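You operate a simulated robot arm through the tools that you are given. There is no shell and no other tool.

You run a simulated two-armed robot. Do the job below in one go: nothing can be reset, and whatever is moved stays where it is left.

Task
Take the 4 mm steel disc from the long bench and leave it on the black rubber pad. Take the brown hex bolt and put it on top of the pink tag block. Take the grey pad from the top of the die cabinet and put it on the table of the bin rack. Take the step block and leave it on the top of the number one machine. Pick up the orange card with one hand, pass it to the other hand and put it on the corner bench. Turn the number two inner roller knob to 1. Take the middle hex nut on the top of the number three machine and put it away on the corner bench. The order is free.

The check looks at the end state, three seconds after you hand in, the way a careful person would. Anything else that was tipped, shoved, dropped, spilled or broken makes it a failure.

Robot
Two 7-joint arms with three-finger grippers on one trunk, on a base that moves. Base frame: it is fixed to the floor where the robot stands at the start and does not move with it; the origin is under the middle of the robot, x ahead of it, y to its left, z up; the surface under the hand at the start is at about z = 850. Units: mm, degrees, N and s.
The left shoulder is at the start at [30, 124, 1058], the right one opposite. With the tool pointing down near the work surface each hand reaches from about 100 to 780 mm from the robot's upright axis, wherever it stands, measured 20 degrees to its own side. Places, roughly: black rubber pad (8x8x3 cm) [700, 100, 900]; brown hex bolt (4x3x5 cm) [600, -5900, 900]; corner bench [700, -6100, 800]; grey pad (8x6x3 cm) [-900, -6900, 900]; middle hex nut (4x3x2 cm) [-8800, -4300, 1000]; number two inner roller knob [-7000, -4000, 800]; orange card [-3250, -6750, 1000]; pink tag block [750, -6250, 750]; steel disc [750, -250, 750]; step block (9x4x4 cm) [-3500, -6600, 900]; table of the bin rack (36x12 cm) [-4060, -6620, 500]; top of the number one machine [-5500, -4300, 1000]. Payload 2.2 kg a hand.
The tool frame of a hand sits at the grasp point between the pads (the TCP): z along the fingers, y along the line on which they close. The tips reach 28 mm beyond it. The gripper opens to 102 mm; its body begins 71 mm behind the TCP.
Orientation is told as [roll, pitch, yaw] about the base's x, y, z axes, in that order, counted from this pose: with the fingers straight down and closing along the base's y, the tool's x points along the base's -x, its y along +y and its z along -z.

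Tools
- The arms move only by the tool apply_moves. It takes "left_commands", "right_commands" or both (then of equal length, played together; a hand with none holds still); each is a list of rows, each a list of 7 numbers: the shift along the tool's x, y, z in mm, then the turn, a rotation vector about the tool's x, y, z in degrees, then the gripper command, from -1 (fully open) to 1 (shut), values between in proportion. In form: [[dx, dy, dz, rx, ry, rz, grip], ...]. A call has 1 to 20 rows; each row is the pose to reach, as a shift and turn from the pose commanded when the call began, along the tool's axes at that moment. A row lasts 0.2 s, in which the tool goes at most 50 mm and 8.6 degrees; a call with a longer step from one row to the next is refused whole, and so is a gripper value outside its range. Where a pose cannot be reached the arm comes as near as it can. A force on the tool above 40 N (or 10 N above the force at the start of the call, whichever is more), or a blocked arm, ends the call early, and 0.2 s more pass. The fingers move at their own pace (about 143.6 mm/s each) and stop on an object; they squeeze with about 21 N. The grip force told is the motor's: it shows also when the fingers shut on nothing. Time passes only in rows, and 0.2 s behind the last, so rows that repeat a pose let the fingers close. It gives the time, the measured TCP pose, the force on the tool (base axes), the opening and the grip force at its end, in the units of the frame above (readings bear some noise), with the torque about the TCP (base axes, N m) and any sound that the robot's microphone picked up.
- Cameras (640 x 400 px; columns grow to the right, rows downward): "scene" is now at [46.6, -9.5, 1774.1]; the picture's right is [-0.11, -0.99, 0.00], its down [-0.76, 0.08, -0.64] and it looks along [0.64, -0.07, -0.77] (base axes); focal length 250 px, centre (320, 200). "left" rides on the left gripper at [72, 38, -86] in its tool frame; the picture's right is [-0.47, 0.89, 0.00], its down [-0.60, -0.32, -0.73] and it looks along [-0.65, -0.34, 0.68] (tool axes); focal length 256 px, centre (320, 200). "right" rides on the right gripper at [69, 44, -86] in its tool frame; the picture's right is [-0.53, 0.85, 0.00], its down [-0.58, -0.36, -0.73] and it looks along [-0.62, -0.39, 0.68] (tool axes); focal length 256 px, centre (320, 200). There is no depth. A picture from a camera that has moved, and an enlarged one, comes with that camera's place and axes in the base frame and with its lens.
- camera(camera): a new picture of that camera. It takes no simulated time.
- move_column(by): moves the trunk up (or, below 0, down) by that many mm; the arms and the scene camera ride with it, the base frame stays. It gives what a move gives, with no picture.
- steer(legs): drives the robot by 1 to 6 legs, each [ahead, left, turn to the left] in mm, mm and degrees, along the robot's own axes; the way and the turn of a leg run together, so that a leg with both is an arc; at most 1500 mm and 180 degrees a leg. The arms and the cameras ride along, it lands a little off, and it stops where it bumps. It gives what a move gives.
- turn_head(pan, tilt): turns the head with the scene camera to pan (to the left, within 143 degrees either way) and tilt (down, from -29 to 69), counted from straight ahead of the robot. It gives what a move gives.
- inspect(camera, box): a new picture of the part [left, top, right, bottom] of that camera's present view, enlarged. It takes no simulated time.
- job_done(): hands the job in; it is judged then, once.

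Places have to be worked out from the pictures, the camera data and where the tool is seen. Open the grippers and draw the arms clear of the work before you hand the job in, unless the task says otherwise.

The tools are called after "Call:" by a JSON object that holds its "fn" and its "kwargs". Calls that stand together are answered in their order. apply_moves: Moves the arms, as the interface text tells. Its arguments: {"type":"object","properties":{"left_commands":{"type":"array"},"right_commands":{"type":"array"}},"required":[]} The other tools are called the same way: move_column (by) moves the trunk up or down; steer (legs) drives the base; turn_head (pan, tilt) turns the head that bears the scene camera; camera (camera) takes a picture; inspect (camera, box) takes an enlarged picture of a part of a camera's view; job_done () hands the job in.

At the start:

```text
time_s: 0.0
left_tcp_pos: [629.4, 124.3, 1123.5]
left_tool_rot: [0.0, 0.0, 0.0]
left_wrist_force: [0.0, -0.9, -0.5]
left_ft_torque: [-0.01, -0.01, -0.03]
left_opening: 101.7
left_finger_force: 0.0
right_tcp_pos: [399.7, -290.1, 1055.0]
right_tool_rot: [0.0, 0.0, 0.0]
right_wrist_force: [0.2, 0.0, -0.3]
right_ft_torque: [0.03, -0.01, 0.0]
right_opening: 102.1
right_finger_force: 0.2
trunk travel left (down, up): [-300.0, 240.0]
robot x, y, heading: [-0.2, 0.0, 0.2]
head pan, tilt (commanded): [-6.2, 50.3]
```

scene: 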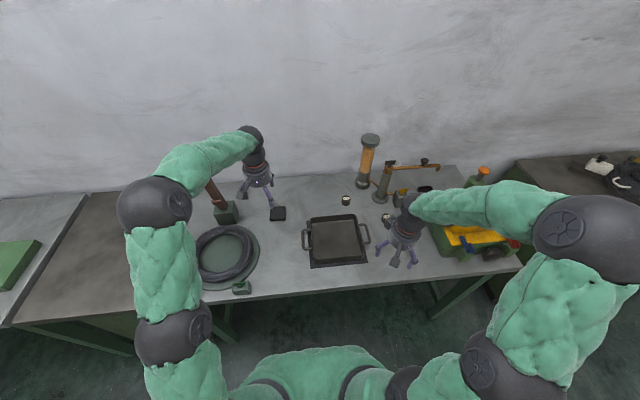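
right: 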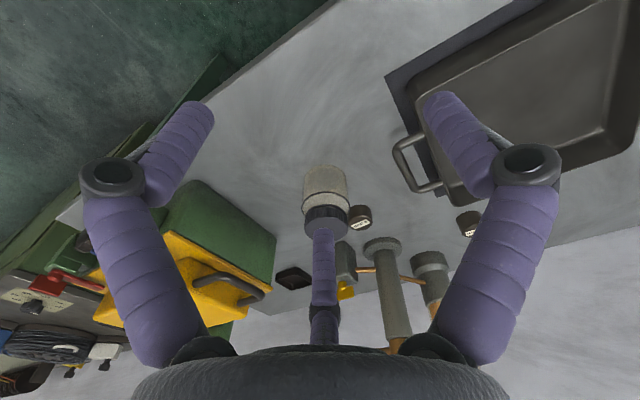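
left: 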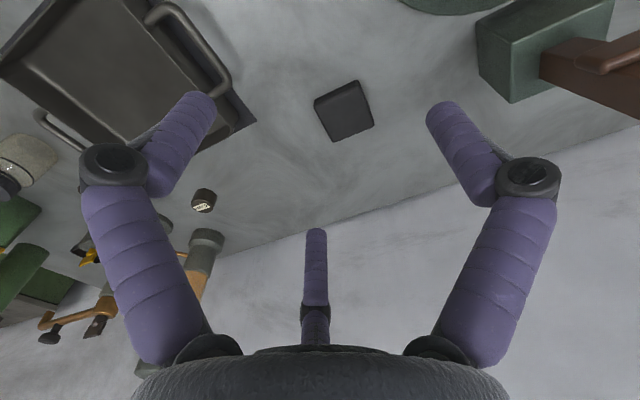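

I start by looking closer at the long bench to find the steel discs and the black rubber pad.

Call:
{"fn": "inspect", "kwargs": {"camera": "scene", "box": [200, 120, 360, 300]}}

Call:
{"fn": "inspect", "kwargs": {"camera": "scene", "box": [330, 120, 540, 290]}}

Call:
{"fn": "inspect", "kwargs": {"camera": "left", "box": [140, 60, 400, 260]}}

Call:
{"fn": "inspect", "kwargs": {"camera": "right", "box": [240, 150, 500, 330]}}

```text
2.22 times, centred on (280, 210) of scene
camera zoom: at [46.6, -9.5, 1774.1], right [-0.11, -0.99, 0.0], down [-0.76, 0.08, -0.64], along [0.64, -0.07, -0.77], focal length 555 px, centre (409, 178)
```

zoom: 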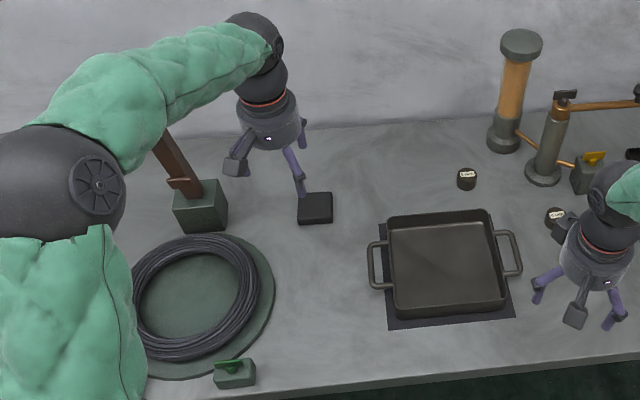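

```text
2.35 times, centred on (435, 205) of scene
camera zoom: at [46.6, -9.5, 1774.1], right [-0.11, -0.99, 0.0], down [-0.76, 0.08, -0.64], along [0.64, -0.07, -0.77], focal length 588 px, centre (49, 188)
```

zoom: 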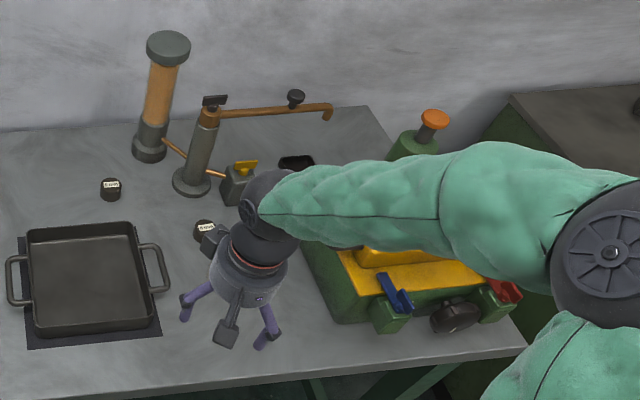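

```text
2.00 times, centred on (270, 160) of left
camera zoom: at [557.2, 162.4, 1207.4], right [0.47, 0.89, 0.0], down [0.6, -0.32, 0.73], along [0.65, -0.34, -0.68], focal length 512 px, centre (420, 280)
```

zoom: 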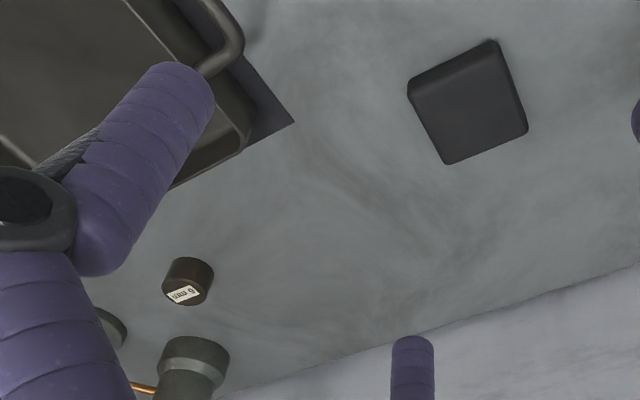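

```text
2.22 times, centred on (370, 240) of right
camera zoom: at [331.2, -245.3, 1142.8], right [0.53, 0.85, 0.0], down [0.58, -0.36, 0.73], along [0.62, -0.39, -0.68], focal length 569 px, centre (209, 111)
```

zoom: 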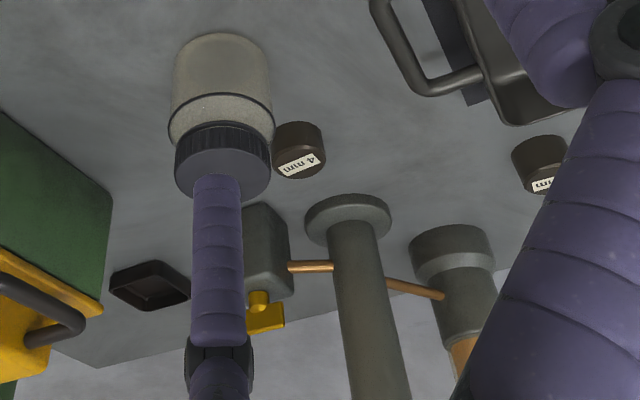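

The disc by the jar seems to read "4 mm"; I enlarge both labels to be sure.

Call:
{"fn": "inspect", "kwargs": {"camera": "right", "box": [340, 195, 380, 235]}}

Call:
{"fn": "inspect", "kwargs": {"camera": "right", "box": [450, 200, 490, 245]}}

Call:
{"fn": "inspect", "kwargs": {"camera": "left", "box": [180, 180, 230, 220]}}

Call:
{"fn": "inspect", "kwargs": {"camera": "scene", "box": [335, 185, 405, 230]}}

```text
10.00 times, centred on (360, 215) of right
camera zoom: at [331.2, -245.3, 1142.8], right [0.53, 0.85, 0.0], down [0.58, -0.36, 0.73], along [0.62, -0.39, -0.68], focal length 2560 px, centre (-80, 50)
```

zoom: 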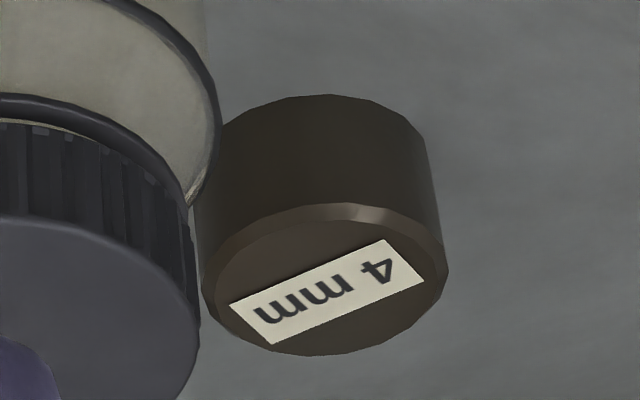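

```text
8.89 times, centred on (470, 222) of right
camera zoom: at [331.2, -245.3, 1142.8], right [0.53, 0.85, 0.0], down [0.58, -0.36, 0.73], along [0.62, -0.39, -0.68], focal length 2276 px, centre (-1013, 0)
```

zoom: 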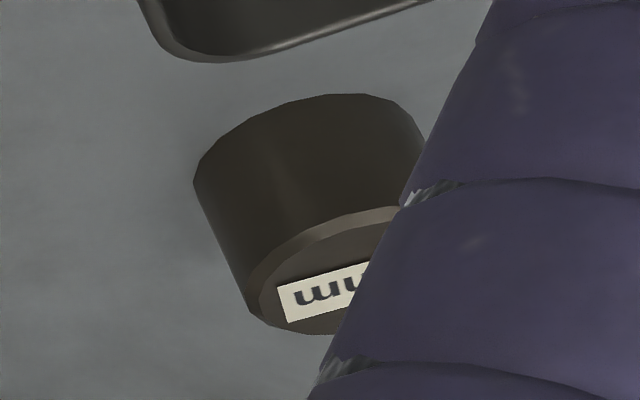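

```text
10.00 times, centred on (205, 200) of left
camera zoom: at [557.2, 162.4, 1207.4], right [0.47, 0.89, 0.0], down [0.6, -0.32, 0.73], along [0.65, -0.34, -0.68], focal length 2560 px, centre (1470, 200)
```

zoom: 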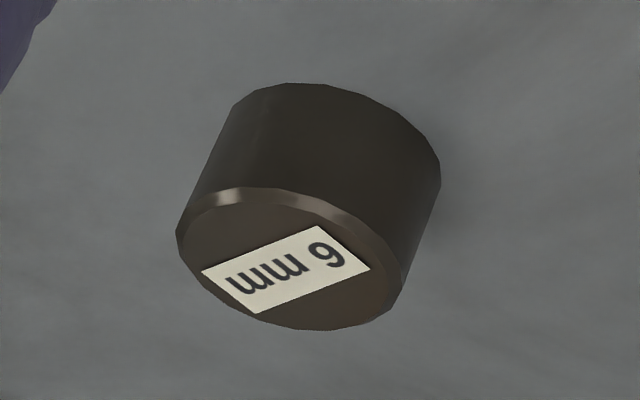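

```text
8.89 times, centred on (370, 208) of scene
camera zoom: at [46.6, -9.5, 1774.1], right [-0.11, -0.99, 0.0], down [-0.76, 0.08, -0.64], along [0.64, -0.07, -0.77], focal length 2221 px, centre (-124, 133)
```

zoom: 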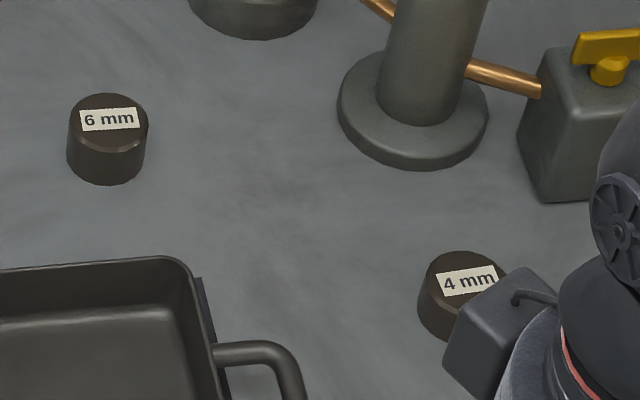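

The 4 mm disc is beside the right hand, at about (666, -373) with its top near z 872, a jar stands in front of it at about (570, -380), and the black pad is at about (728, 108). Before moving I look round the room.

Call:
{"fn": "turn_head", "kwargs": {"pan": -60, "tilt": 20}}

Call:
{"fn": "camera", "kwargs": {"camera": "scene"}}

Call:
{"fn": "turn_head", "kwargs": {"pan": -110, "tilt": 20}}

Call:
{"fn": "camera", "kwargs": {"camera": "scene"}}

Call:
{"fn": "turn_head", "kwargs": {"pan": -143, "tilt": 15}}

Call:
{"fn": "camera", "kwargs": {"camera": "scene"}}

Call:
{"fn": "turn_head", "kwargs": {"pan": -25, "tilt": 50}}

Call:
{"fn": "camera", "kwargs": {"camera": "scene"}}

```text
time_s: 1.2
left_tcp_pos: [629.3, 126.1, 1122.5]
left_tool_rot: [0.1, 0.0, 0.1]
left_wrist_force: [0.4, 0.2, 0.4]
left_ft_torque: [0.0, -0.03, 0.0]
left_opening: 101.8
left_finger_force: 0.0
right_tcp_pos: [399.8, -289.0, 1056.0]
right_tool_rot: [0.1, 0.0, 0.1]
right_wrist_force: [0.6, -0.1, -0.4]
right_ft_torque: [-0.02, 0.0, 0.01]
right_opening: 102.0
right_finger_force: 0.0
trunk travel left (down, up): [-300.0, 240.0]
robot x, y, heading: [1.5, -0.8, 0.2]
head pan, tilt (commanded): [-60.0, 20.0]
```

```text
taken
camera scene: at [16.9, -81.8, 1820.0], right [-0.87, -0.5, 0.0], down [-0.17, 0.3, -0.94], along [0.47, -0.81, -0.34], focal length 250 px, centre (320, 200)
```

scene: 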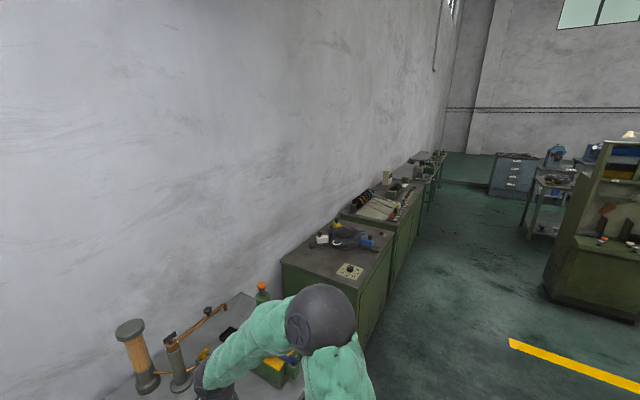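

```text
time_s: 2.4
left_tcp_pos: [630.0, 126.0, 1121.9]
left_tool_rot: [0.1, 0.0, -0.1]
left_wrist_force: [-0.3, -0.1, -0.6]
left_ft_torque: [0.04, 0.01, 0.0]
left_opening: 101.9
left_finger_force: 0.1
right_tcp_pos: [400.3, -290.4, 1056.5]
right_tool_rot: [0.0, -0.1, 0.0]
right_wrist_force: [-0.7, -0.1, -0.8]
right_ft_torque: [-0.02, 0.01, -0.01]
right_opening: 102.0
right_finger_force: 0.0
trunk travel left (down, up): [-300.0, 240.0]
robot x, y, heading: [0.8, 4.1, -0.1]
head pan, tilt (commanded): [-110.0, 20.0]
```

```text
taken
camera scene: at [-61.5, -88.7, 1820.0], right [-0.94, 0.34, 0.0], down [0.12, 0.32, -0.94], along [-0.32, -0.88, -0.34], focal length 250 px, centre (320, 200)
```

scene: 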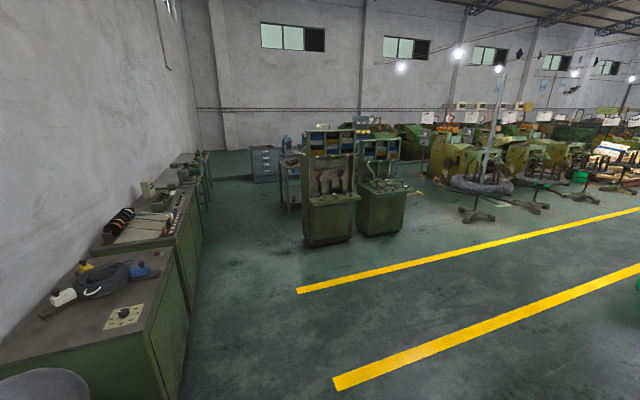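

```text
time_s: 3.4
left_tcp_pos: [630.2, 126.5, 1121.5]
left_tool_rot: [-0.1, 0.0, 0.0]
left_wrist_force: [-0.6, 0.3, 0.6]
left_ft_torque: [-0.02, -0.03, -0.01]
left_opening: 101.9
left_finger_force: 0.1
right_tcp_pos: [399.7, -289.2, 1056.5]
right_tool_rot: [0.0, 0.0, 0.0]
right_wrist_force: [0.3, 1.3, 0.4]
right_ft_torque: [-0.01, 0.02, 0.01]
right_opening: 101.9
right_finger_force: 0.0
trunk travel left (down, up): [-300.0, 240.0]
robot x, y, heading: [-0.2, 1.1, -0.1]
head pan, tilt (commanded): [-143.0, 15.0]
```

```text
taken
camera scene: at [-104.3, -57.5, 1828.2], right [-0.6, 0.8, 0.0], down [0.21, 0.16, -0.97], along [-0.77, -0.58, -0.26], focal length 250 px, centre (320, 200)
```

scene: 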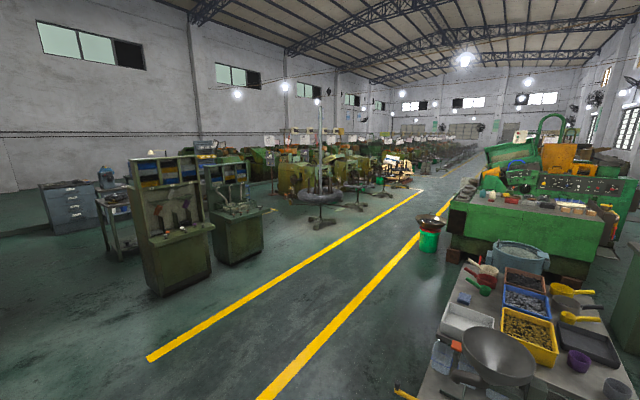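

```text
time_s: 5.4
left_tcp_pos: [630.2, 124.1, 1121.9]
left_tool_rot: [-0.1, 0.1, 0.0]
left_wrist_force: [0.8, 0.8, 0.0]
left_ft_torque: [0.03, 0.0, -0.01]
left_opening: 102.1
left_finger_force: 0.0
right_tcp_pos: [400.3, -290.0, 1055.3]
right_tool_rot: [0.0, 0.1, 0.0]
right_wrist_force: [0.4, 0.3, 0.0]
right_ft_torque: [-0.02, -0.03, 0.0]
right_opening: 102.0
right_finger_force: 0.0
trunk travel left (down, up): [-300.0, 240.0]
robot x, y, heading: [-0.7, -2.5, 0.1]
head pan, tilt (commanded): [-25.0, 50.0]
```

```text
taken
camera scene: at [40.0, -33.8, 1774.4], right [-0.42, -0.91, 0.0], down [-0.69, 0.32, -0.64], along [0.58, -0.27, -0.77], focal length 250 px, centre (320, 200)
```

scene: 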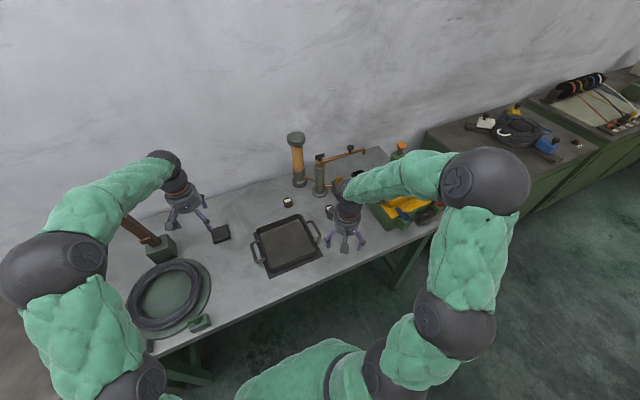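

The room is clear to the right along the wall. I shift the robot 130 mm to the right so the disc is comfortably in reach of the right hand.

Call:
{"fn": "steer", "kwargs": {"legs": [[0, -130, 0]]}}

Call:
{"fn": "apply_moves", "kwargs": {"right_commands": [[0, 0, -15, 0, 0, 8, -1], [0, 0, -30, 0, 0, 16, -1], [0, 0, -45, 0, 0, 24, -0.8], [0, 0, -45, 0, 0, 32, -0.6], [0, 0, -45, 0, 0, 40, -0.4], [0, 0, -45, 0, 0, 48, -0.3], [0, 0, -45, 0, 0, 56, -0.3], [0, 0, -45, 0, 0, 64, -0.3], [0, 0, -45, 0, 0, 72, -0.3], [0, 0, -45, 0, 0, 80, -0.3], [0, 0, -45, 0, 0, 86, -0.3]]}}

Call:
{"fn": "camera", "kwargs": {"camera": "right"}}

Call:
{"fn": "camera", "kwargs": {"camera": "scene"}}

```text
time_s: 6.6
left_tcp_pos: [630.1, -4.1, 1121.2]
left_tool_rot: [0.0, 0.0, 0.0]
left_wrist_force: [1.0, -0.1, -0.3]
left_ft_torque: [0.08, -0.02, 0.0]
left_opening: 101.8
left_finger_force: 0.0
right_tcp_pos: [401.4, -419.3, 1057.4]
right_tool_rot: [0.1, 0.1, 0.1]
right_wrist_force: [0.0, 0.1, 0.9]
right_ft_torque: [0.04, 0.01, -0.03]
right_opening: 101.8
right_finger_force: 0.0
trunk travel left (down, up): [-300.0, 240.0]
robot x, y, heading: [-3.0, -127.8, 0.0]
head pan, tilt (commanded): [-25.0, 50.0]
```

```text
time_s: 9.0
left_tcp_pos: [631.1, -4.1, 1122.0]
left_tool_rot: [0.0, 0.0, 0.0]
left_wrist_force: [-0.2, -0.7, 0.6]
left_ft_torque: [0.03, -0.01, 0.02]
left_opening: 101.9
left_finger_force: 0.0
right_tcp_pos: [399.6, -418.7, 1099.6]
right_tool_rot: [-0.1, 0.0, -86.1]
right_wrist_force: [-0.4, 0.5, 0.6]
right_ft_torque: [0.01, 0.02, -0.01]
right_opening: 66.6
right_finger_force: 0.0
trunk travel left (down, up): [-300.0, 240.0]
robot x, y, heading: [1.6, -127.8, -0.1]
head pan, tilt (commanded): [-25.0, 50.0]
```

```text
taken
camera right: at [439.3, -345.7, 1187.6], right [0.88, -0.48, 0.0], down [-0.32, -0.6, 0.73], along [-0.35, -0.64, -0.68], focal length 256 px, centre (320, 200)
```

right: 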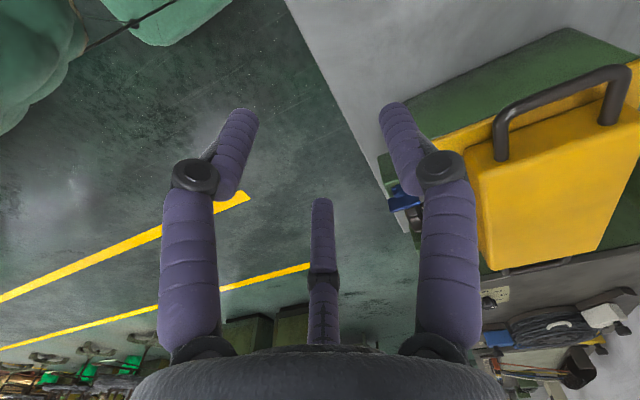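

```text
taken
camera scene: at [40.0, -162.7, 1774.4], right [-0.42, -0.91, 0.0], down [-0.69, 0.32, -0.64], along [0.58, -0.27, -0.77], focal length 250 px, centre (320, 200)
```

scene: 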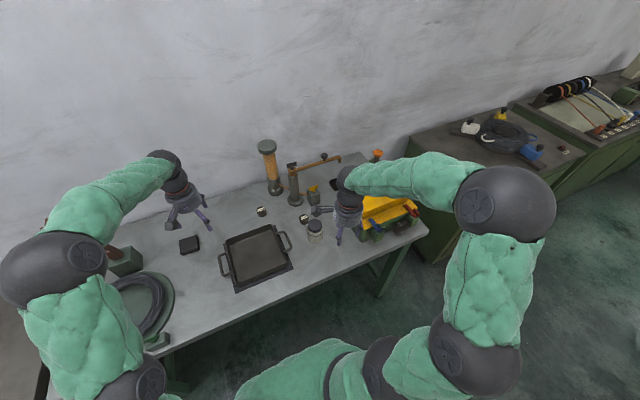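

The jar and disc are both visible now; I enlarge them to pin their places.

Call:
{"fn": "inspect", "kwargs": {"camera": "scene", "box": [270, 180, 370, 250]}}

Call:
{"fn": "inspect", "kwargs": {"camera": "left", "box": [0, 0, 640, 400]}}

```text
5.71 times, centred on (320, 215) of scene
camera zoom: at [40.0, -162.7, 1774.4], right [-0.42, -0.91, 0.0], down [-0.69, 0.32, -0.64], along [0.58, -0.27, -0.77], focal length 1428 px, centre (320, 114)
```

zoom: 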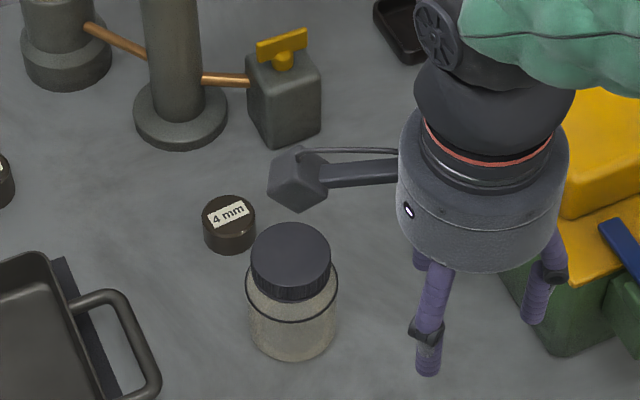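

```text
1.00 times, centred on (320, 200) of left (not enlarged: the box is as wide or as high as the picture)
camera zoom: at [557.2, 33.5, 1207.6], right [0.46, 0.89, 0.0], down [0.6, -0.32, 0.73], along [0.65, -0.34, -0.68], focal length 256 px, centre (320, 200)
```

zoom: 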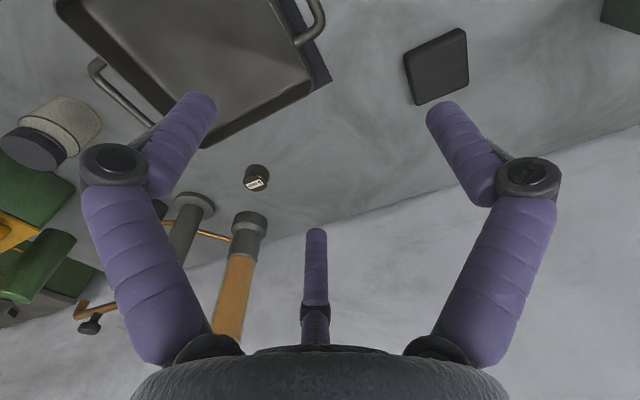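

The disc top is at about (665, -375, 872) and the jar at (570, -386) with its lid near z 937. I move the right hand over the disc, turned so that no finger points at the jar, and stop above it to check.

Call:
{"fn": "apply_moves", "kwargs": {"right_commands": [[4, 45, 0, 0, 0, 0, -0.3], [8, 90, 0, 0, 0, 0, -0.3], [12.5, 135, 0, 0, 0, 0, -0.3], [17, 180, 0, 0, 0, 0, -0.3], [21, 225, 0, 0, 0, 0, -0.3], [25, 267.7, 0, 0, 0, 0, -0.3], [25, 267.7, 40, 0, 0, 0, -0.3], [25, 267.7, 80, 0, 0, 0, -0.3], [25, 267.7, 100, 0, 0, 0, -0.3]]}}

Call:
{"fn": "camera", "kwargs": {"camera": "right"}}

Call:
{"fn": "inspect", "kwargs": {"camera": "scene", "box": [260, 160, 380, 250]}}

```text
time_s: 11.0
left_tcp_pos: [629.8, -3.7, 1122.1]
left_tool_rot: [0.0, 0.0, 0.0]
left_wrist_force: [-0.4, -0.4, -0.6]
left_ft_torque: [-0.04, -0.02, -0.01]
left_opening: 101.9
left_finger_force: 0.1
right_tcp_pos: [664.7, -373.7, 1001.2]
right_tool_rot: [0.0, 0.0, -86.1]
right_wrist_force: [-0.1, 0.0, 0.1]
right_ft_torque: [-0.03, 0.01, 0.01]
right_opening: 66.1
right_finger_force: 0.0
trunk travel left (down, up): [-300.0, 240.0]
robot x, y, heading: [-1.7, -127.5, 0.2]
head pan, tilt (commanded): [-25.0, 50.0]
```

```text
taken
camera right: at [703.9, -302.0, 1088.0], right [0.88, -0.47, 0.0], down [-0.32, -0.6, 0.73], along [-0.35, -0.64, -0.68], focal length 256 px, centre (320, 200)
```

right: 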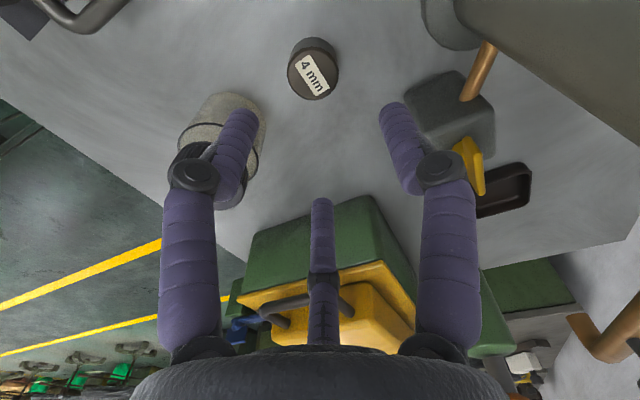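

```text
4.44 times, centred on (320, 205) of scene
camera zoom: at [39.9, -162.9, 1774.4], right [-0.42, -0.91, 0.0], down [-0.69, 0.32, -0.64], along [0.58, -0.27, -0.77], focal length 1111 px, centre (320, 178)
```

zoom: 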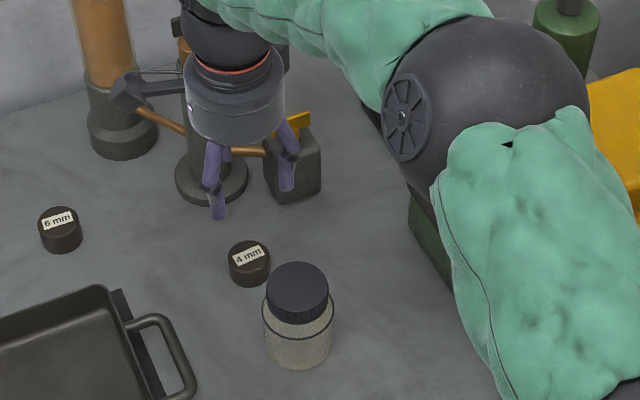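

The disc is nicely between the fingers in the hand camera; I enlarge it to measure the offset precisely.

Call:
{"fn": "inspect", "kwargs": {"camera": "right", "box": [260, 20, 370, 120]}}

Call:
{"fn": "inspect", "kwargs": {"camera": "scene", "box": [295, 205, 325, 240]}}

```text
4.00 times, centred on (315, 70) of right
camera zoom: at [703.9, -302.0, 1088.0], right [0.88, -0.47, 0.0], down [-0.32, -0.6, 0.73], along [-0.35, -0.64, -0.68], focal length 1024 px, centre (340, 720)
```

zoom: 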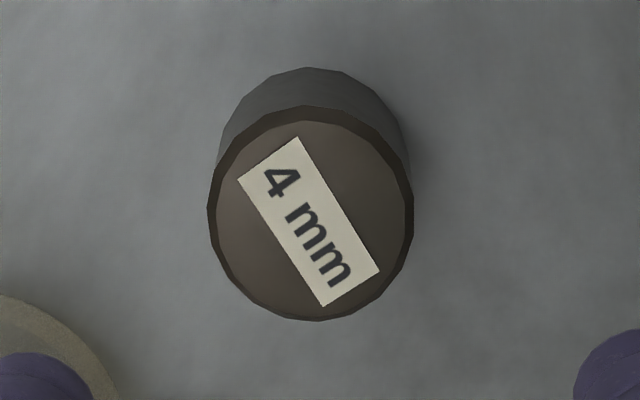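

```text
11.43 times, centred on (310, 222) of scene
camera zoom: at [39.9, -162.9, 1774.4], right [-0.42, -0.91, 0.0], down [-0.69, 0.32, -0.64], along [0.58, -0.27, -0.77], focal length 2856 px, centre (434, -57)
```

zoom: 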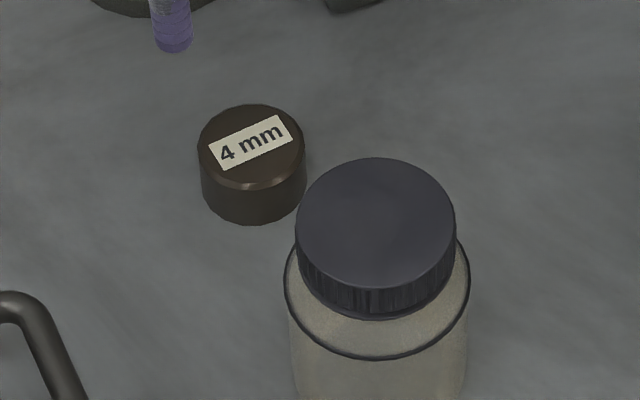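

The disc (about 42 mm wide) is centred at about (660.5, -372.5). I descend straight with the fingers half open, then look before closing.

Call:
{"fn": "apply_moves", "kwargs": {"right_commands": [[1, -2, 30, 0, 0, 0, -0.3], [2, -4.3, 60, 0, 0, 0, -0.3], [2, -4.3, 90, 0, 0, 0, -0.3], [2, -4.3, 105, 0, 0, 0, -0.3], [2, -4.3, 112, 0, 0, 0, -0.3], [2, -4.3, 116, 0, 0, 0, -0.3]]}}

Call:
{"fn": "camera", "kwargs": {"camera": "right"}}

Call:
{"fn": "inspect", "kwargs": {"camera": "scene", "box": [260, 160, 380, 250]}}

```text
time_s: 12.4
left_tcp_pos: [630.6, -3.3, 1121.5]
left_tool_rot: [0.1, 0.0, 0.1]
left_wrist_force: [0.0, 0.0, -0.3]
left_ft_torque: [-0.02, 0.0, -0.04]
left_opening: 101.9
left_finger_force: 0.2
right_tcp_pos: [660.6, -372.7, 885.5]
right_tool_rot: [0.0, 0.0, -86.0]
right_wrist_force: [-1.0, 0.1, -0.4]
right_ft_torque: [0.01, 0.04, -0.02]
right_opening: 66.6
right_finger_force: 0.0
trunk travel left (down, up): [-300.0, 240.0]
robot x, y, heading: [-4.7, -128.7, 0.1]
head pan, tilt (commanded): [-25.0, 50.0]
```

```text
taken
camera right: at [699.5, -300.4, 971.6], right [0.88, -0.47, 0.0], down [-0.32, -0.6, 0.73], along [-0.35, -0.64, -0.68], focal length 256 px, centre (320, 200)
```

right: 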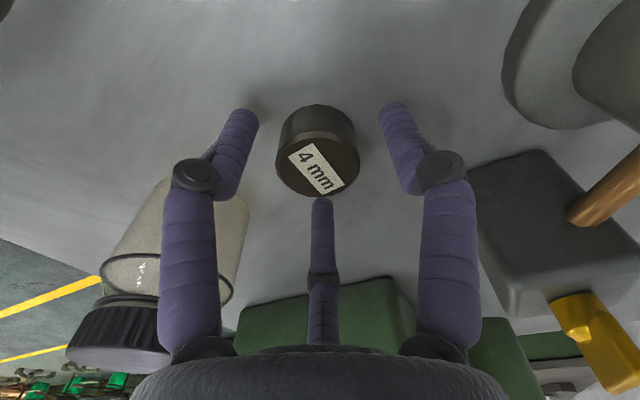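

```text
4.44 times, centred on (320, 205) of scene
camera zoom: at [40.2, -162.7, 1774.4], right [-0.42, -0.91, 0.0], down [-0.69, 0.32, -0.64], along [0.58, -0.27, -0.77], focal length 1111 px, centre (320, 178)
```

zoom: 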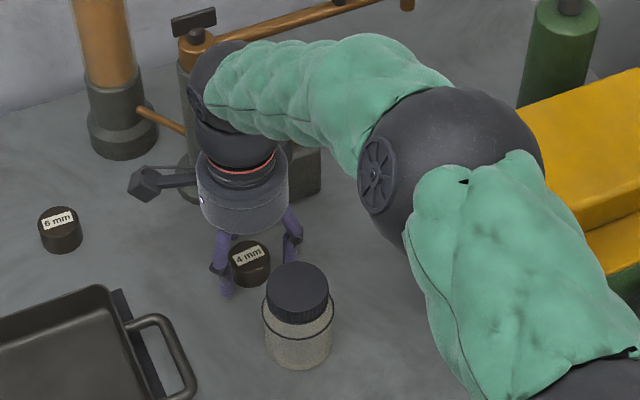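

The disc is centred between the three fingers, with the jar clear. I close the fingers.

Call:
{"fn": "apply_moves", "kwargs": {"right_commands": [[0, 0, 0, 0, 0, 0, 0.2], [0, 0, 0, 0, 0, 0, 1], [0, 0, 0, 0, 0, 0, 1], [0, 0, 0, 0, 0, 0, 1]]}}

Call:
{"fn": "camera", "kwargs": {"camera": "right"}}

```text
time_s: 13.4
left_tcp_pos: [630.2, -3.7, 1121.3]
left_tool_rot: [-0.1, 0.0, -0.1]
left_wrist_force: [-0.3, -0.3, 0.2]
left_ft_torque: [-0.02, 0.04, -0.02]
left_opening: 102.1
left_finger_force: 0.0
right_tcp_pos: [660.7, -372.3, 885.0]
right_tool_rot: [0.0, -0.1, -85.9]
right_wrist_force: [-1.4, 0.5, 0.9]
right_ft_torque: [0.0, 0.08, 0.02]
right_opening: 41.1
right_finger_force: 21.3
trunk travel left (down, up): [-300.0, 240.0]
robot x, y, heading: [2.2, -128.1, 0.0]
head pan, tilt (commanded): [-25.0, 50.0]
```

```text
taken
camera right: at [699.4, -300.4, 971.7], right [0.88, -0.47, 0.0], down [-0.32, -0.6, 0.73], along [-0.35, -0.64, -0.68], focal length 256 px, centre (320, 200)
```

right: 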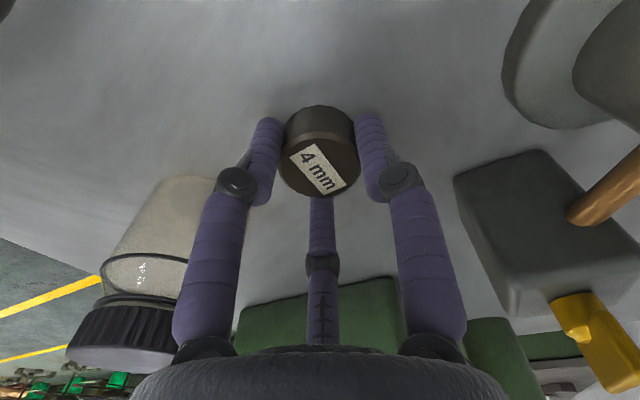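

The disc is held (opening 41 mm, 21 N). I lift it to z≈1050 while drawing the left hand back, then look to the left for clearance.

Call:
{"fn": "apply_moves", "kwargs": {"right_commands": [[0, 0, -20, 0, 0, 0, 1], [0, 0, -55, 0, 0, 0, 1], [0, 0, -90, 0, 0, 0, 1], [0, 0, -125, 0, 0, 0, 1], [0, 0, -165, 0, 0, 0, 1]], "left_commands": [[40, 0, 0, 0, 0, 0, -1], [80, 0, 0, 0, 0, 0, -1], [120, 0, 0, 0, 0, 0, -1], [160, 0, 0, 0, 0, 0, -1], [200, 0, 0, 0, 0, 0, -1]]}}

Call:
{"fn": "turn_head", "kwargs": {"pan": 15, "tilt": 45}}

Call:
{"fn": "camera", "kwargs": {"camera": "scene"}}

Call:
{"fn": "camera", "kwargs": {"camera": "right"}}

```text
time_s: 14.6
left_tcp_pos: [427.5, -2.5, 1121.2]
left_tool_rot: [0.0, -0.1, -0.1]
left_wrist_force: [-0.4, 0.3, -0.2]
left_ft_torque: [0.01, 0.0, -0.02]
left_opening: 102.2
left_finger_force: 0.0
right_tcp_pos: [660.1, -373.8, 1051.5]
right_tool_rot: [0.2, 0.0, -86.0]
right_wrist_force: [-0.7, -0.4, 0.7]
right_ft_torque: [0.0, -0.06, 0.0]
right_opening: 2.2
right_finger_force: 21.2
trunk travel left (down, up): [-300.0, 240.0]
robot x, y, heading: [-0.1, -128.6, 0.1]
head pan, tilt (commanded): [-25.0, 50.0]
```

```text
time_s: 15.7
left_tcp_pos: [431.2, -3.2, 1122.6]
left_tool_rot: [0.0, 0.0, -0.1]
left_wrist_force: [0.6, -0.1, -0.2]
left_ft_torque: [0.01, 0.01, -0.01]
left_opening: 101.9
left_finger_force: 0.1
right_tcp_pos: [662.3, -373.2, 1048.3]
right_tool_rot: [0.0, 0.0, -86.0]
right_wrist_force: [-0.5, 0.3, 0.0]
right_ft_torque: [0.03, 0.02, -0.01]
right_opening: 2.2
right_finger_force: 21.0
trunk travel left (down, up): [-300.0, 240.0]
robot x, y, heading: [2.1, -130.0, -0.2]
head pan, tilt (commanded): [15.0, 45.0]
```

```text
taken
camera scene: at [49.2, -109.2, 1781.3], right [0.26, -0.97, 0.0], down [-0.68, -0.18, -0.71], along [0.68, 0.18, -0.71], focal length 250 px, centre (320, 200)
```

scene: 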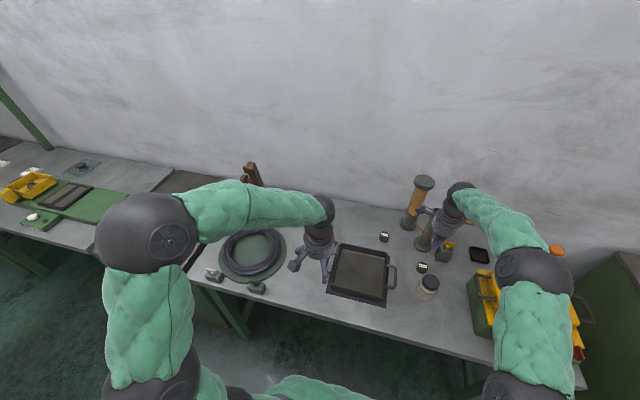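

```text
taken
camera right: at [700.4, -300.5, 1135.4], right [0.88, -0.47, 0.0], down [-0.32, -0.6, 0.73], along [-0.35, -0.64, -0.68], focal length 256 px, centre (320, 200)
```

right: 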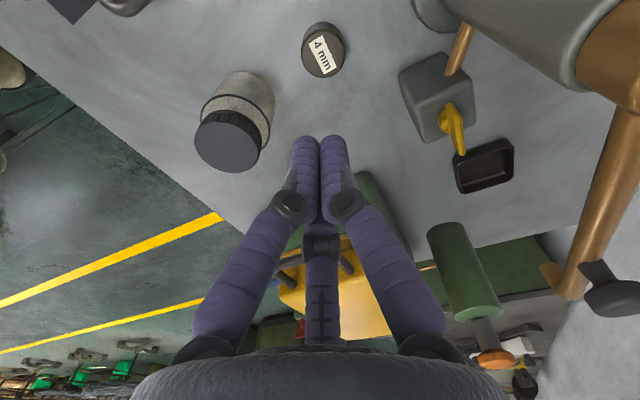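

The disc slipped out and is still standing in its place at about (661, -373); the fingertips held only its upper edge. I open again and go lower this time.

Call:
{"fn": "apply_moves", "kwargs": {"right_commands": [[0, 0, 0, 0, 0, 0, -0.3], [0, 0, 0, 0, 0, 0, -0.3], [0, 0, 40, 0, 0, 0, -0.3], [0, 0, 80, 0, 0, 0, -0.3], [0, 0, 120, 0, 0, 0, -0.3], [0, 0, 120, 0, 0, 0, -0.3]]}}

Call:
{"fn": "inspect", "kwargs": {"camera": "right", "box": [200, 20, 440, 220]}}

```text
time_s: 17.1
left_tcp_pos: [428.4, -1.9, 1121.3]
left_tool_rot: [0.1, -0.1, 0.1]
left_wrist_force: [-0.2, 0.5, -0.3]
left_ft_torque: [0.01, 0.0, -0.02]
left_opening: 101.8
left_finger_force: 0.1
right_tcp_pos: [661.4, -372.5, 930.7]
right_tool_rot: [0.0, 0.0, -86.0]
right_wrist_force: [-0.2, 0.2, -0.9]
right_ft_torque: [0.04, -0.02, -0.02]
right_opening: 66.6
right_finger_force: 0.0
trunk travel left (down, up): [-300.0, 240.0]
robot x, y, heading: [1.0, -127.4, 0.2]
head pan, tilt (commanded): [15.0, 45.0]
```

```text
2.00 times, centred on (320, 120) of right
camera zoom: at [699.0, -300.1, 1017.5], right [0.88, -0.47, 0.0], down [-0.32, -0.6, 0.73], along [-0.35, -0.64, -0.68], focal length 512 px, centre (320, 360)
```

zoom: 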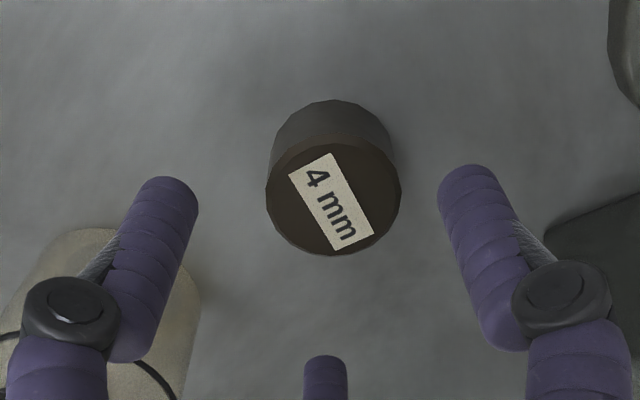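

The disc sits about 3 mm toward +x of my aim, so I shift and go down to TCP z≈880, then close and hold.

Call:
{"fn": "apply_moves", "kwargs": {"right_commands": [[-1.2, 2.9, 20, 0, 0, 0, -0.3], [-1.2, 2.9, 38, 0, 0, 0, -0.3], [-1.2, 2.9, 46, 0, 0, 0, -0.3], [-1.2, 2.9, 50.5, 0, 0, 0, -0.3], [-1.2, 2.9, 50.5, 0, 0, 0, -0.3]]}}

Call:
{"fn": "inspect", "kwargs": {"camera": "right", "box": [200, 20, 440, 220]}}

```text
time_s: 18.3
left_tcp_pos: [431.0, -3.5, 1123.3]
left_tool_rot: [0.0, 0.0, 0.1]
left_wrist_force: [0.7, 0.2, -0.2]
left_ft_torque: [-0.03, 0.02, 0.0]
left_opening: 102.1
left_finger_force: 0.1
right_tcp_pos: [664.0, -374.3, 881.1]
right_tool_rot: [-0.1, 0.0, -85.9]
right_wrist_force: [0.6, -0.3, -0.5]
right_ft_torque: [-0.02, 0.0, 0.01]
right_opening: 66.4
right_finger_force: 0.1
trunk travel left (down, up): [-300.0, 240.0]
robot x, y, heading: [-1.3, -130.4, -0.1]
head pan, tilt (commanded): [15.0, 45.0]
```

```text
2.00 times, centred on (320, 120) of right
camera zoom: at [702.6, -301.3, 966.3], right [0.88, -0.47, 0.0], down [-0.32, -0.6, 0.73], along [-0.35, -0.64, -0.68], focal length 512 px, centre (320, 360)
```

zoom: 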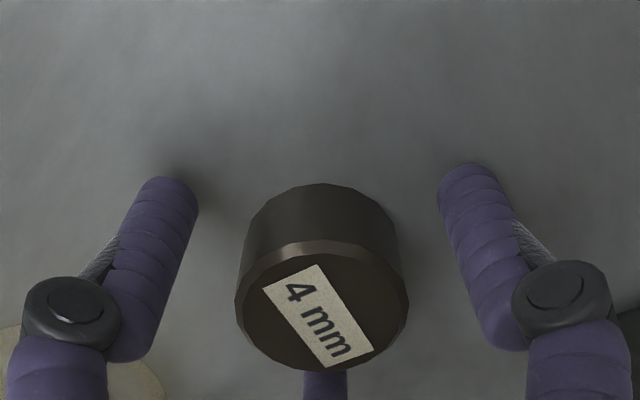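

Still no contact; I lower another 3 mm and close.

Call:
{"fn": "apply_moves", "kwargs": {"right_commands": [[0, 0, 2, 0, 0, 0, -0.3], [0, 0, 3.5, 0, 0, 0, -0.3], [0, 0, 3.5, 0, 0, 0, 0], [0, 0, 3.5, 0, 0, 0, 0.4], [0, 0, 3.5, 0, 0, 0, 1], [0, 0, 3.5, 0, 0, 0, 1], [0, 0, 3.5, 0, 0, 0, 1]]}}

Call:
{"fn": "inspect", "kwargs": {"camera": "right", "box": [200, 20, 440, 220]}}

```text
time_s: 19.9
left_tcp_pos: [429.4, -3.1, 1121.1]
left_tool_rot: [0.0, 0.0, 0.0]
left_wrist_force: [0.2, 0.5, -0.1]
left_ft_torque: [0.01, 0.01, -0.03]
left_opening: 102.0
left_finger_force: 0.1
right_tcp_pos: [664.4, -373.9, 876.7]
right_tool_rot: [0.1, 0.1, -86.0]
right_wrist_force: [2.0, -1.1, 7.8]
right_ft_torque: [0.01, 0.11, 0.0]
right_opening: 41.0
right_finger_force: 21.0
trunk travel left (down, up): [-300.0, 240.0]
robot x, y, heading: [-3.1, -131.5, 0.2]
head pan, tilt (commanded): [15.0, 45.0]
```

```text
2.00 times, centred on (320, 120) of right
camera zoom: at [703.1, -301.4, 963.7], right [0.88, -0.47, 0.0], down [-0.32, -0.6, 0.73], along [-0.35, -0.64, -0.68], focal length 512 px, centre (320, 360)
```

zoom: 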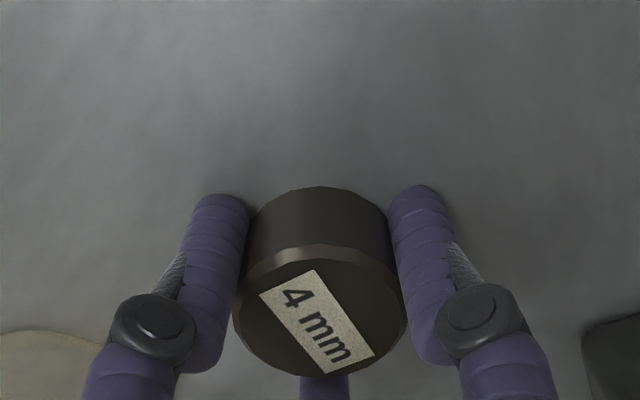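

Gripped low (slight bench touch, opening 41 mm). I lift slowly and check that the grip stays.

Call:
{"fn": "apply_moves", "kwargs": {"right_commands": [[0, 0, -2, 0, 0, 0, 1], [0, 0, -6, 0, 0, 0, 1], [0, 0, -12, 0, 0, 0, 1], [0, 0, -20, 0, 0, 0, 1], [0, 0, -30, 0, 0, 0, 1], [0, 0, -30, 0, 0, 0, 1]]}}

Call:
{"fn": "inspect", "kwargs": {"camera": "right", "box": [200, 20, 440, 220]}}

```text
time_s: 21.3
left_tcp_pos: [430.1, -4.6, 1121.4]
left_tool_rot: [0.0, 0.0, 0.0]
left_wrist_force: [-0.3, 0.0, 0.1]
left_ft_torque: [-0.01, 0.01, 0.01]
left_opening: 102.0
left_finger_force: 0.0
right_tcp_pos: [664.4, -373.7, 905.1]
right_tool_rot: [-0.1, 0.1, -86.0]
right_wrist_force: [0.7, -0.3, -2.5]
right_ft_torque: [0.01, 0.01, -0.02]
right_opening: 41.3
right_finger_force: 21.0
trunk travel left (down, up): [-300.0, 240.0]
robot x, y, heading: [1.3, -129.3, -0.1]
head pan, tilt (commanded): [15.0, 45.0]
```

```text
2.00 times, centred on (320, 120) of right
camera zoom: at [703.0, -301.5, 992.0], right [0.88, -0.47, 0.0], down [-0.32, -0.6, 0.73], along [-0.35, -0.64, -0.68], focal length 512 px, centre (320, 360)
```

zoom: 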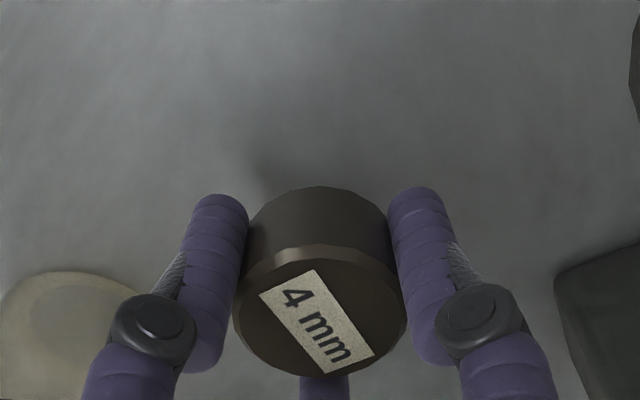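

Held firmly. I raise it to carry height and drive left so the black pad comes within reach of the right hand.

Call:
{"fn": "apply_moves", "kwargs": {"right_commands": [[0, 0, -25, 0, 0, 0, 1], [0, 0, -55, 0, 0, 0, 1], [0, 0, -85, 0, 0, 0, 1], [0, 0, -115, 0, 0, 0, 1], [0, 0, -145, 0, 0, 0, 1]]}}

Call:
{"fn": "steer", "kwargs": {"legs": [[0, 340, 0]]}}

Call:
{"fn": "turn_head", "kwargs": {"pan": -10, "tilt": 50}}

Call:
{"fn": "camera", "kwargs": {"camera": "scene"}}

Call:
{"fn": "camera", "kwargs": {"camera": "right"}}

```text
time_s: 22.5
left_tcp_pos: [428.5, -2.5, 1122.1]
left_tool_rot: [0.0, 0.0, 0.0]
left_wrist_force: [-0.1, 0.0, -2.2]
left_ft_torque: [0.03, -0.03, 0.0]
left_opening: 102.1
left_finger_force: 0.1
right_tcp_pos: [664.4, -374.2, 1051.8]
right_tool_rot: [-0.1, 0.0, -86.0]
right_wrist_force: [-0.6, 0.6, -1.8]
right_ft_torque: [-0.03, -0.02, -0.02]
right_opening: 41.1
right_finger_force: 21.5
trunk travel left (down, up): [-300.0, 240.0]
robot x, y, heading: [-0.1, -130.2, 0.0]
head pan, tilt (commanded): [15.0, 45.0]
```

```text
time_s: 24.7
left_tcp_pos: [429.5, 338.5, 1120.6]
left_tool_rot: [0.0, 0.0, -0.1]
left_wrist_force: [-0.7, 0.1, -0.7]
left_ft_torque: [-0.04, -0.01, -0.01]
left_opening: 101.9
left_finger_force: 0.0
right_tcp_pos: [663.8, -32.8, 1051.7]
right_tool_rot: [0.0, 0.0, -86.0]
right_wrist_force: [-0.6, 0.7, -3.4]
right_ft_torque: [-0.03, 0.0, -0.02]
right_opening: 41.2
right_finger_force: 20.3
trunk travel left (down, up): [-300.0, 240.0]
robot x, y, heading: [0.4, 210.5, -0.1]
head pan, tilt (commanded): [15.0, 45.0]
```

```text
time_s: 25.6
left_tcp_pos: [429.8, 337.1, 1122.3]
left_tool_rot: [0.0, 0.0, 0.1]
left_wrist_force: [-0.3, -0.6, -0.8]
left_ft_torque: [0.0, -0.01, 0.05]
left_opening: 102.0
left_finger_force: 0.0
right_tcp_pos: [665.4, -34.0, 1051.1]
right_tool_rot: [0.0, 0.0, -85.9]
right_wrist_force: [-0.3, -0.4, -2.0]
right_ft_torque: [-0.01, -0.05, 0.01]
right_opening: 40.9
right_finger_force: 21.1
trunk travel left (down, up): [-300.0, 240.0]
robot x, y, heading: [1.5, 211.2, 0.1]
head pan, tilt (commanded): [-10.0, 50.0]
```

```text
taken
camera scene: at [46.5, 197.8, 1774.4], right [-0.17, -0.98, 0.0], down [-0.75, 0.13, -0.64], along [0.63, -0.11, -0.77], focal length 250 px, centre (320, 200)
```

scene: 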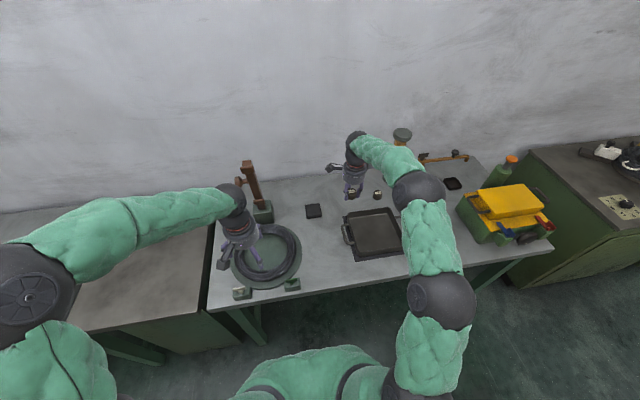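

```text
taken
camera right: at [703.2, 39.0, 1137.9], right [0.88, -0.47, 0.0], down [-0.32, -0.6, 0.73], along [-0.35, -0.64, -0.68], focal length 256 px, centre (320, 200)
```

right: 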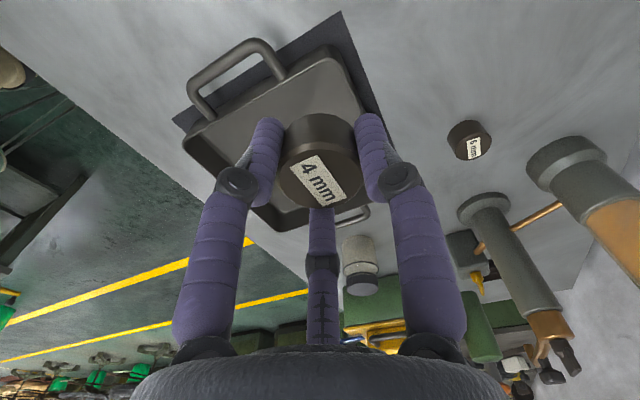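

The pad is at the left of the hand; I enlarge it to get its centre.

Call:
{"fn": "inspect", "kwargs": {"camera": "scene", "box": [285, 180, 345, 240]}}

Call:
{"fn": "camera", "kwargs": {"camera": "left"}}

```text
6.67 times, centred on (315, 210) of scene
camera zoom: at [46.5, 197.8, 1774.4], right [-0.17, -0.98, 0.0], down [-0.75, 0.13, -0.64], along [0.63, -0.11, -0.77], focal length 1666 px, centre (353, 133)
```

zoom: 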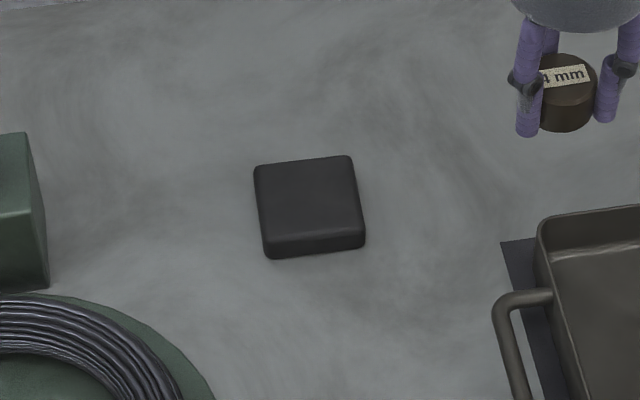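

```text
taken
camera left: at [357.1, 375.0, 1206.9], right [0.47, 0.88, 0.0], down [0.6, -0.32, 0.73], along [0.65, -0.34, -0.68], focal length 256 px, centre (320, 200)
```

left: 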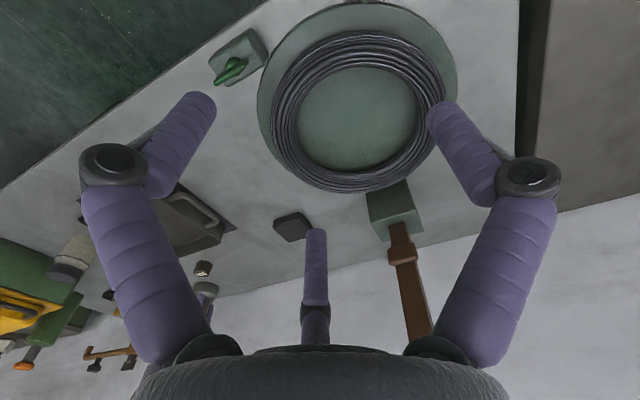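

Pad centre about (734, 107). I move the right hand over it at z≈1000 and check with its own camera.

Call:
{"fn": "apply_moves", "kwargs": {"right_commands": [[34, 20, 10, 0, 0, 0, 1], [68, 40, 20, 0, 0, 0, 1], [102, 60, 30, 0, 0, 0, 1], [135.3, 79, 51, 0, 0, 0, 1], [135.3, 79, 51, 0, 0, 0, 1]]}}

Call:
{"fn": "camera", "kwargs": {"camera": "right"}}

Call:
{"fn": "inspect", "kwargs": {"camera": "scene", "box": [270, 140, 370, 240]}}

```text
time_s: 26.8
left_tcp_pos: [429.3, 336.0, 1121.3]
left_tool_rot: [0.0, -0.1, -0.1]
left_wrist_force: [0.2, -0.5, 0.1]
left_ft_torque: [0.0, -0.04, 0.01]
left_opening: 102.1
left_finger_force: 0.1
right_tcp_pos: [733.4, 104.9, 1000.9]
right_tool_rot: [0.0, -0.1, -85.9]
right_wrist_force: [0.3, 0.4, -2.6]
right_ft_torque: [0.0, -0.02, 0.01]
right_opening: 41.1
right_finger_force: 21.1
trunk travel left (down, up): [-300.0, 240.0]
robot x, y, heading: [-0.4, 212.7, 0.1]
head pan, tilt (commanded): [-10.0, 50.0]
```

```text
taken
camera right: at [771.6, 177.9, 1087.3], right [0.88, -0.47, 0.0], down [-0.32, -0.6, 0.73], along [-0.35, -0.64, -0.68], focal length 256 px, centre (320, 200)
```

right: 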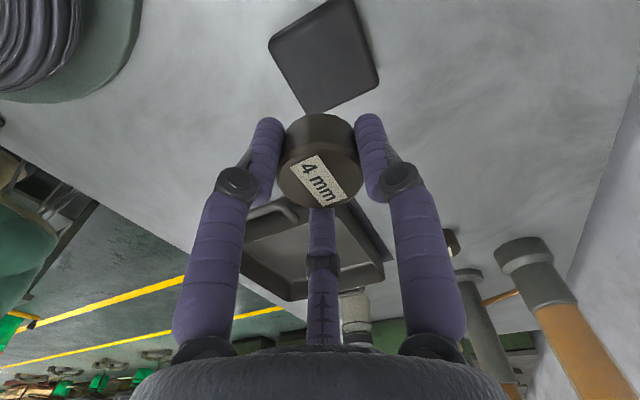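

```text
4.00 times, centred on (320, 190) of scene
camera zoom: at [45.2, 196.6, 1774.5], right [-0.17, -0.98, 0.0], down [-0.75, 0.13, -0.64], along [0.63, -0.11, -0.77], focal length 1000 px, centre (320, 240)
```

zoom: 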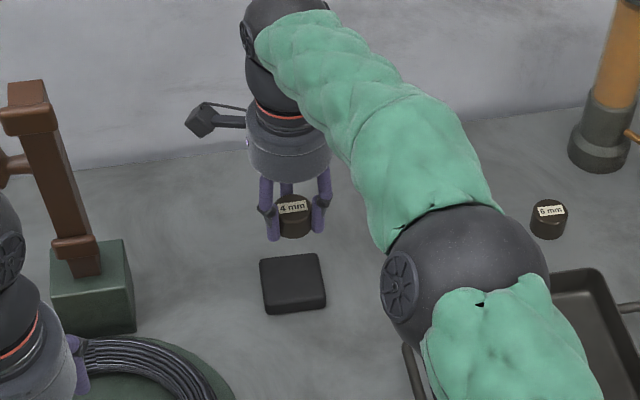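

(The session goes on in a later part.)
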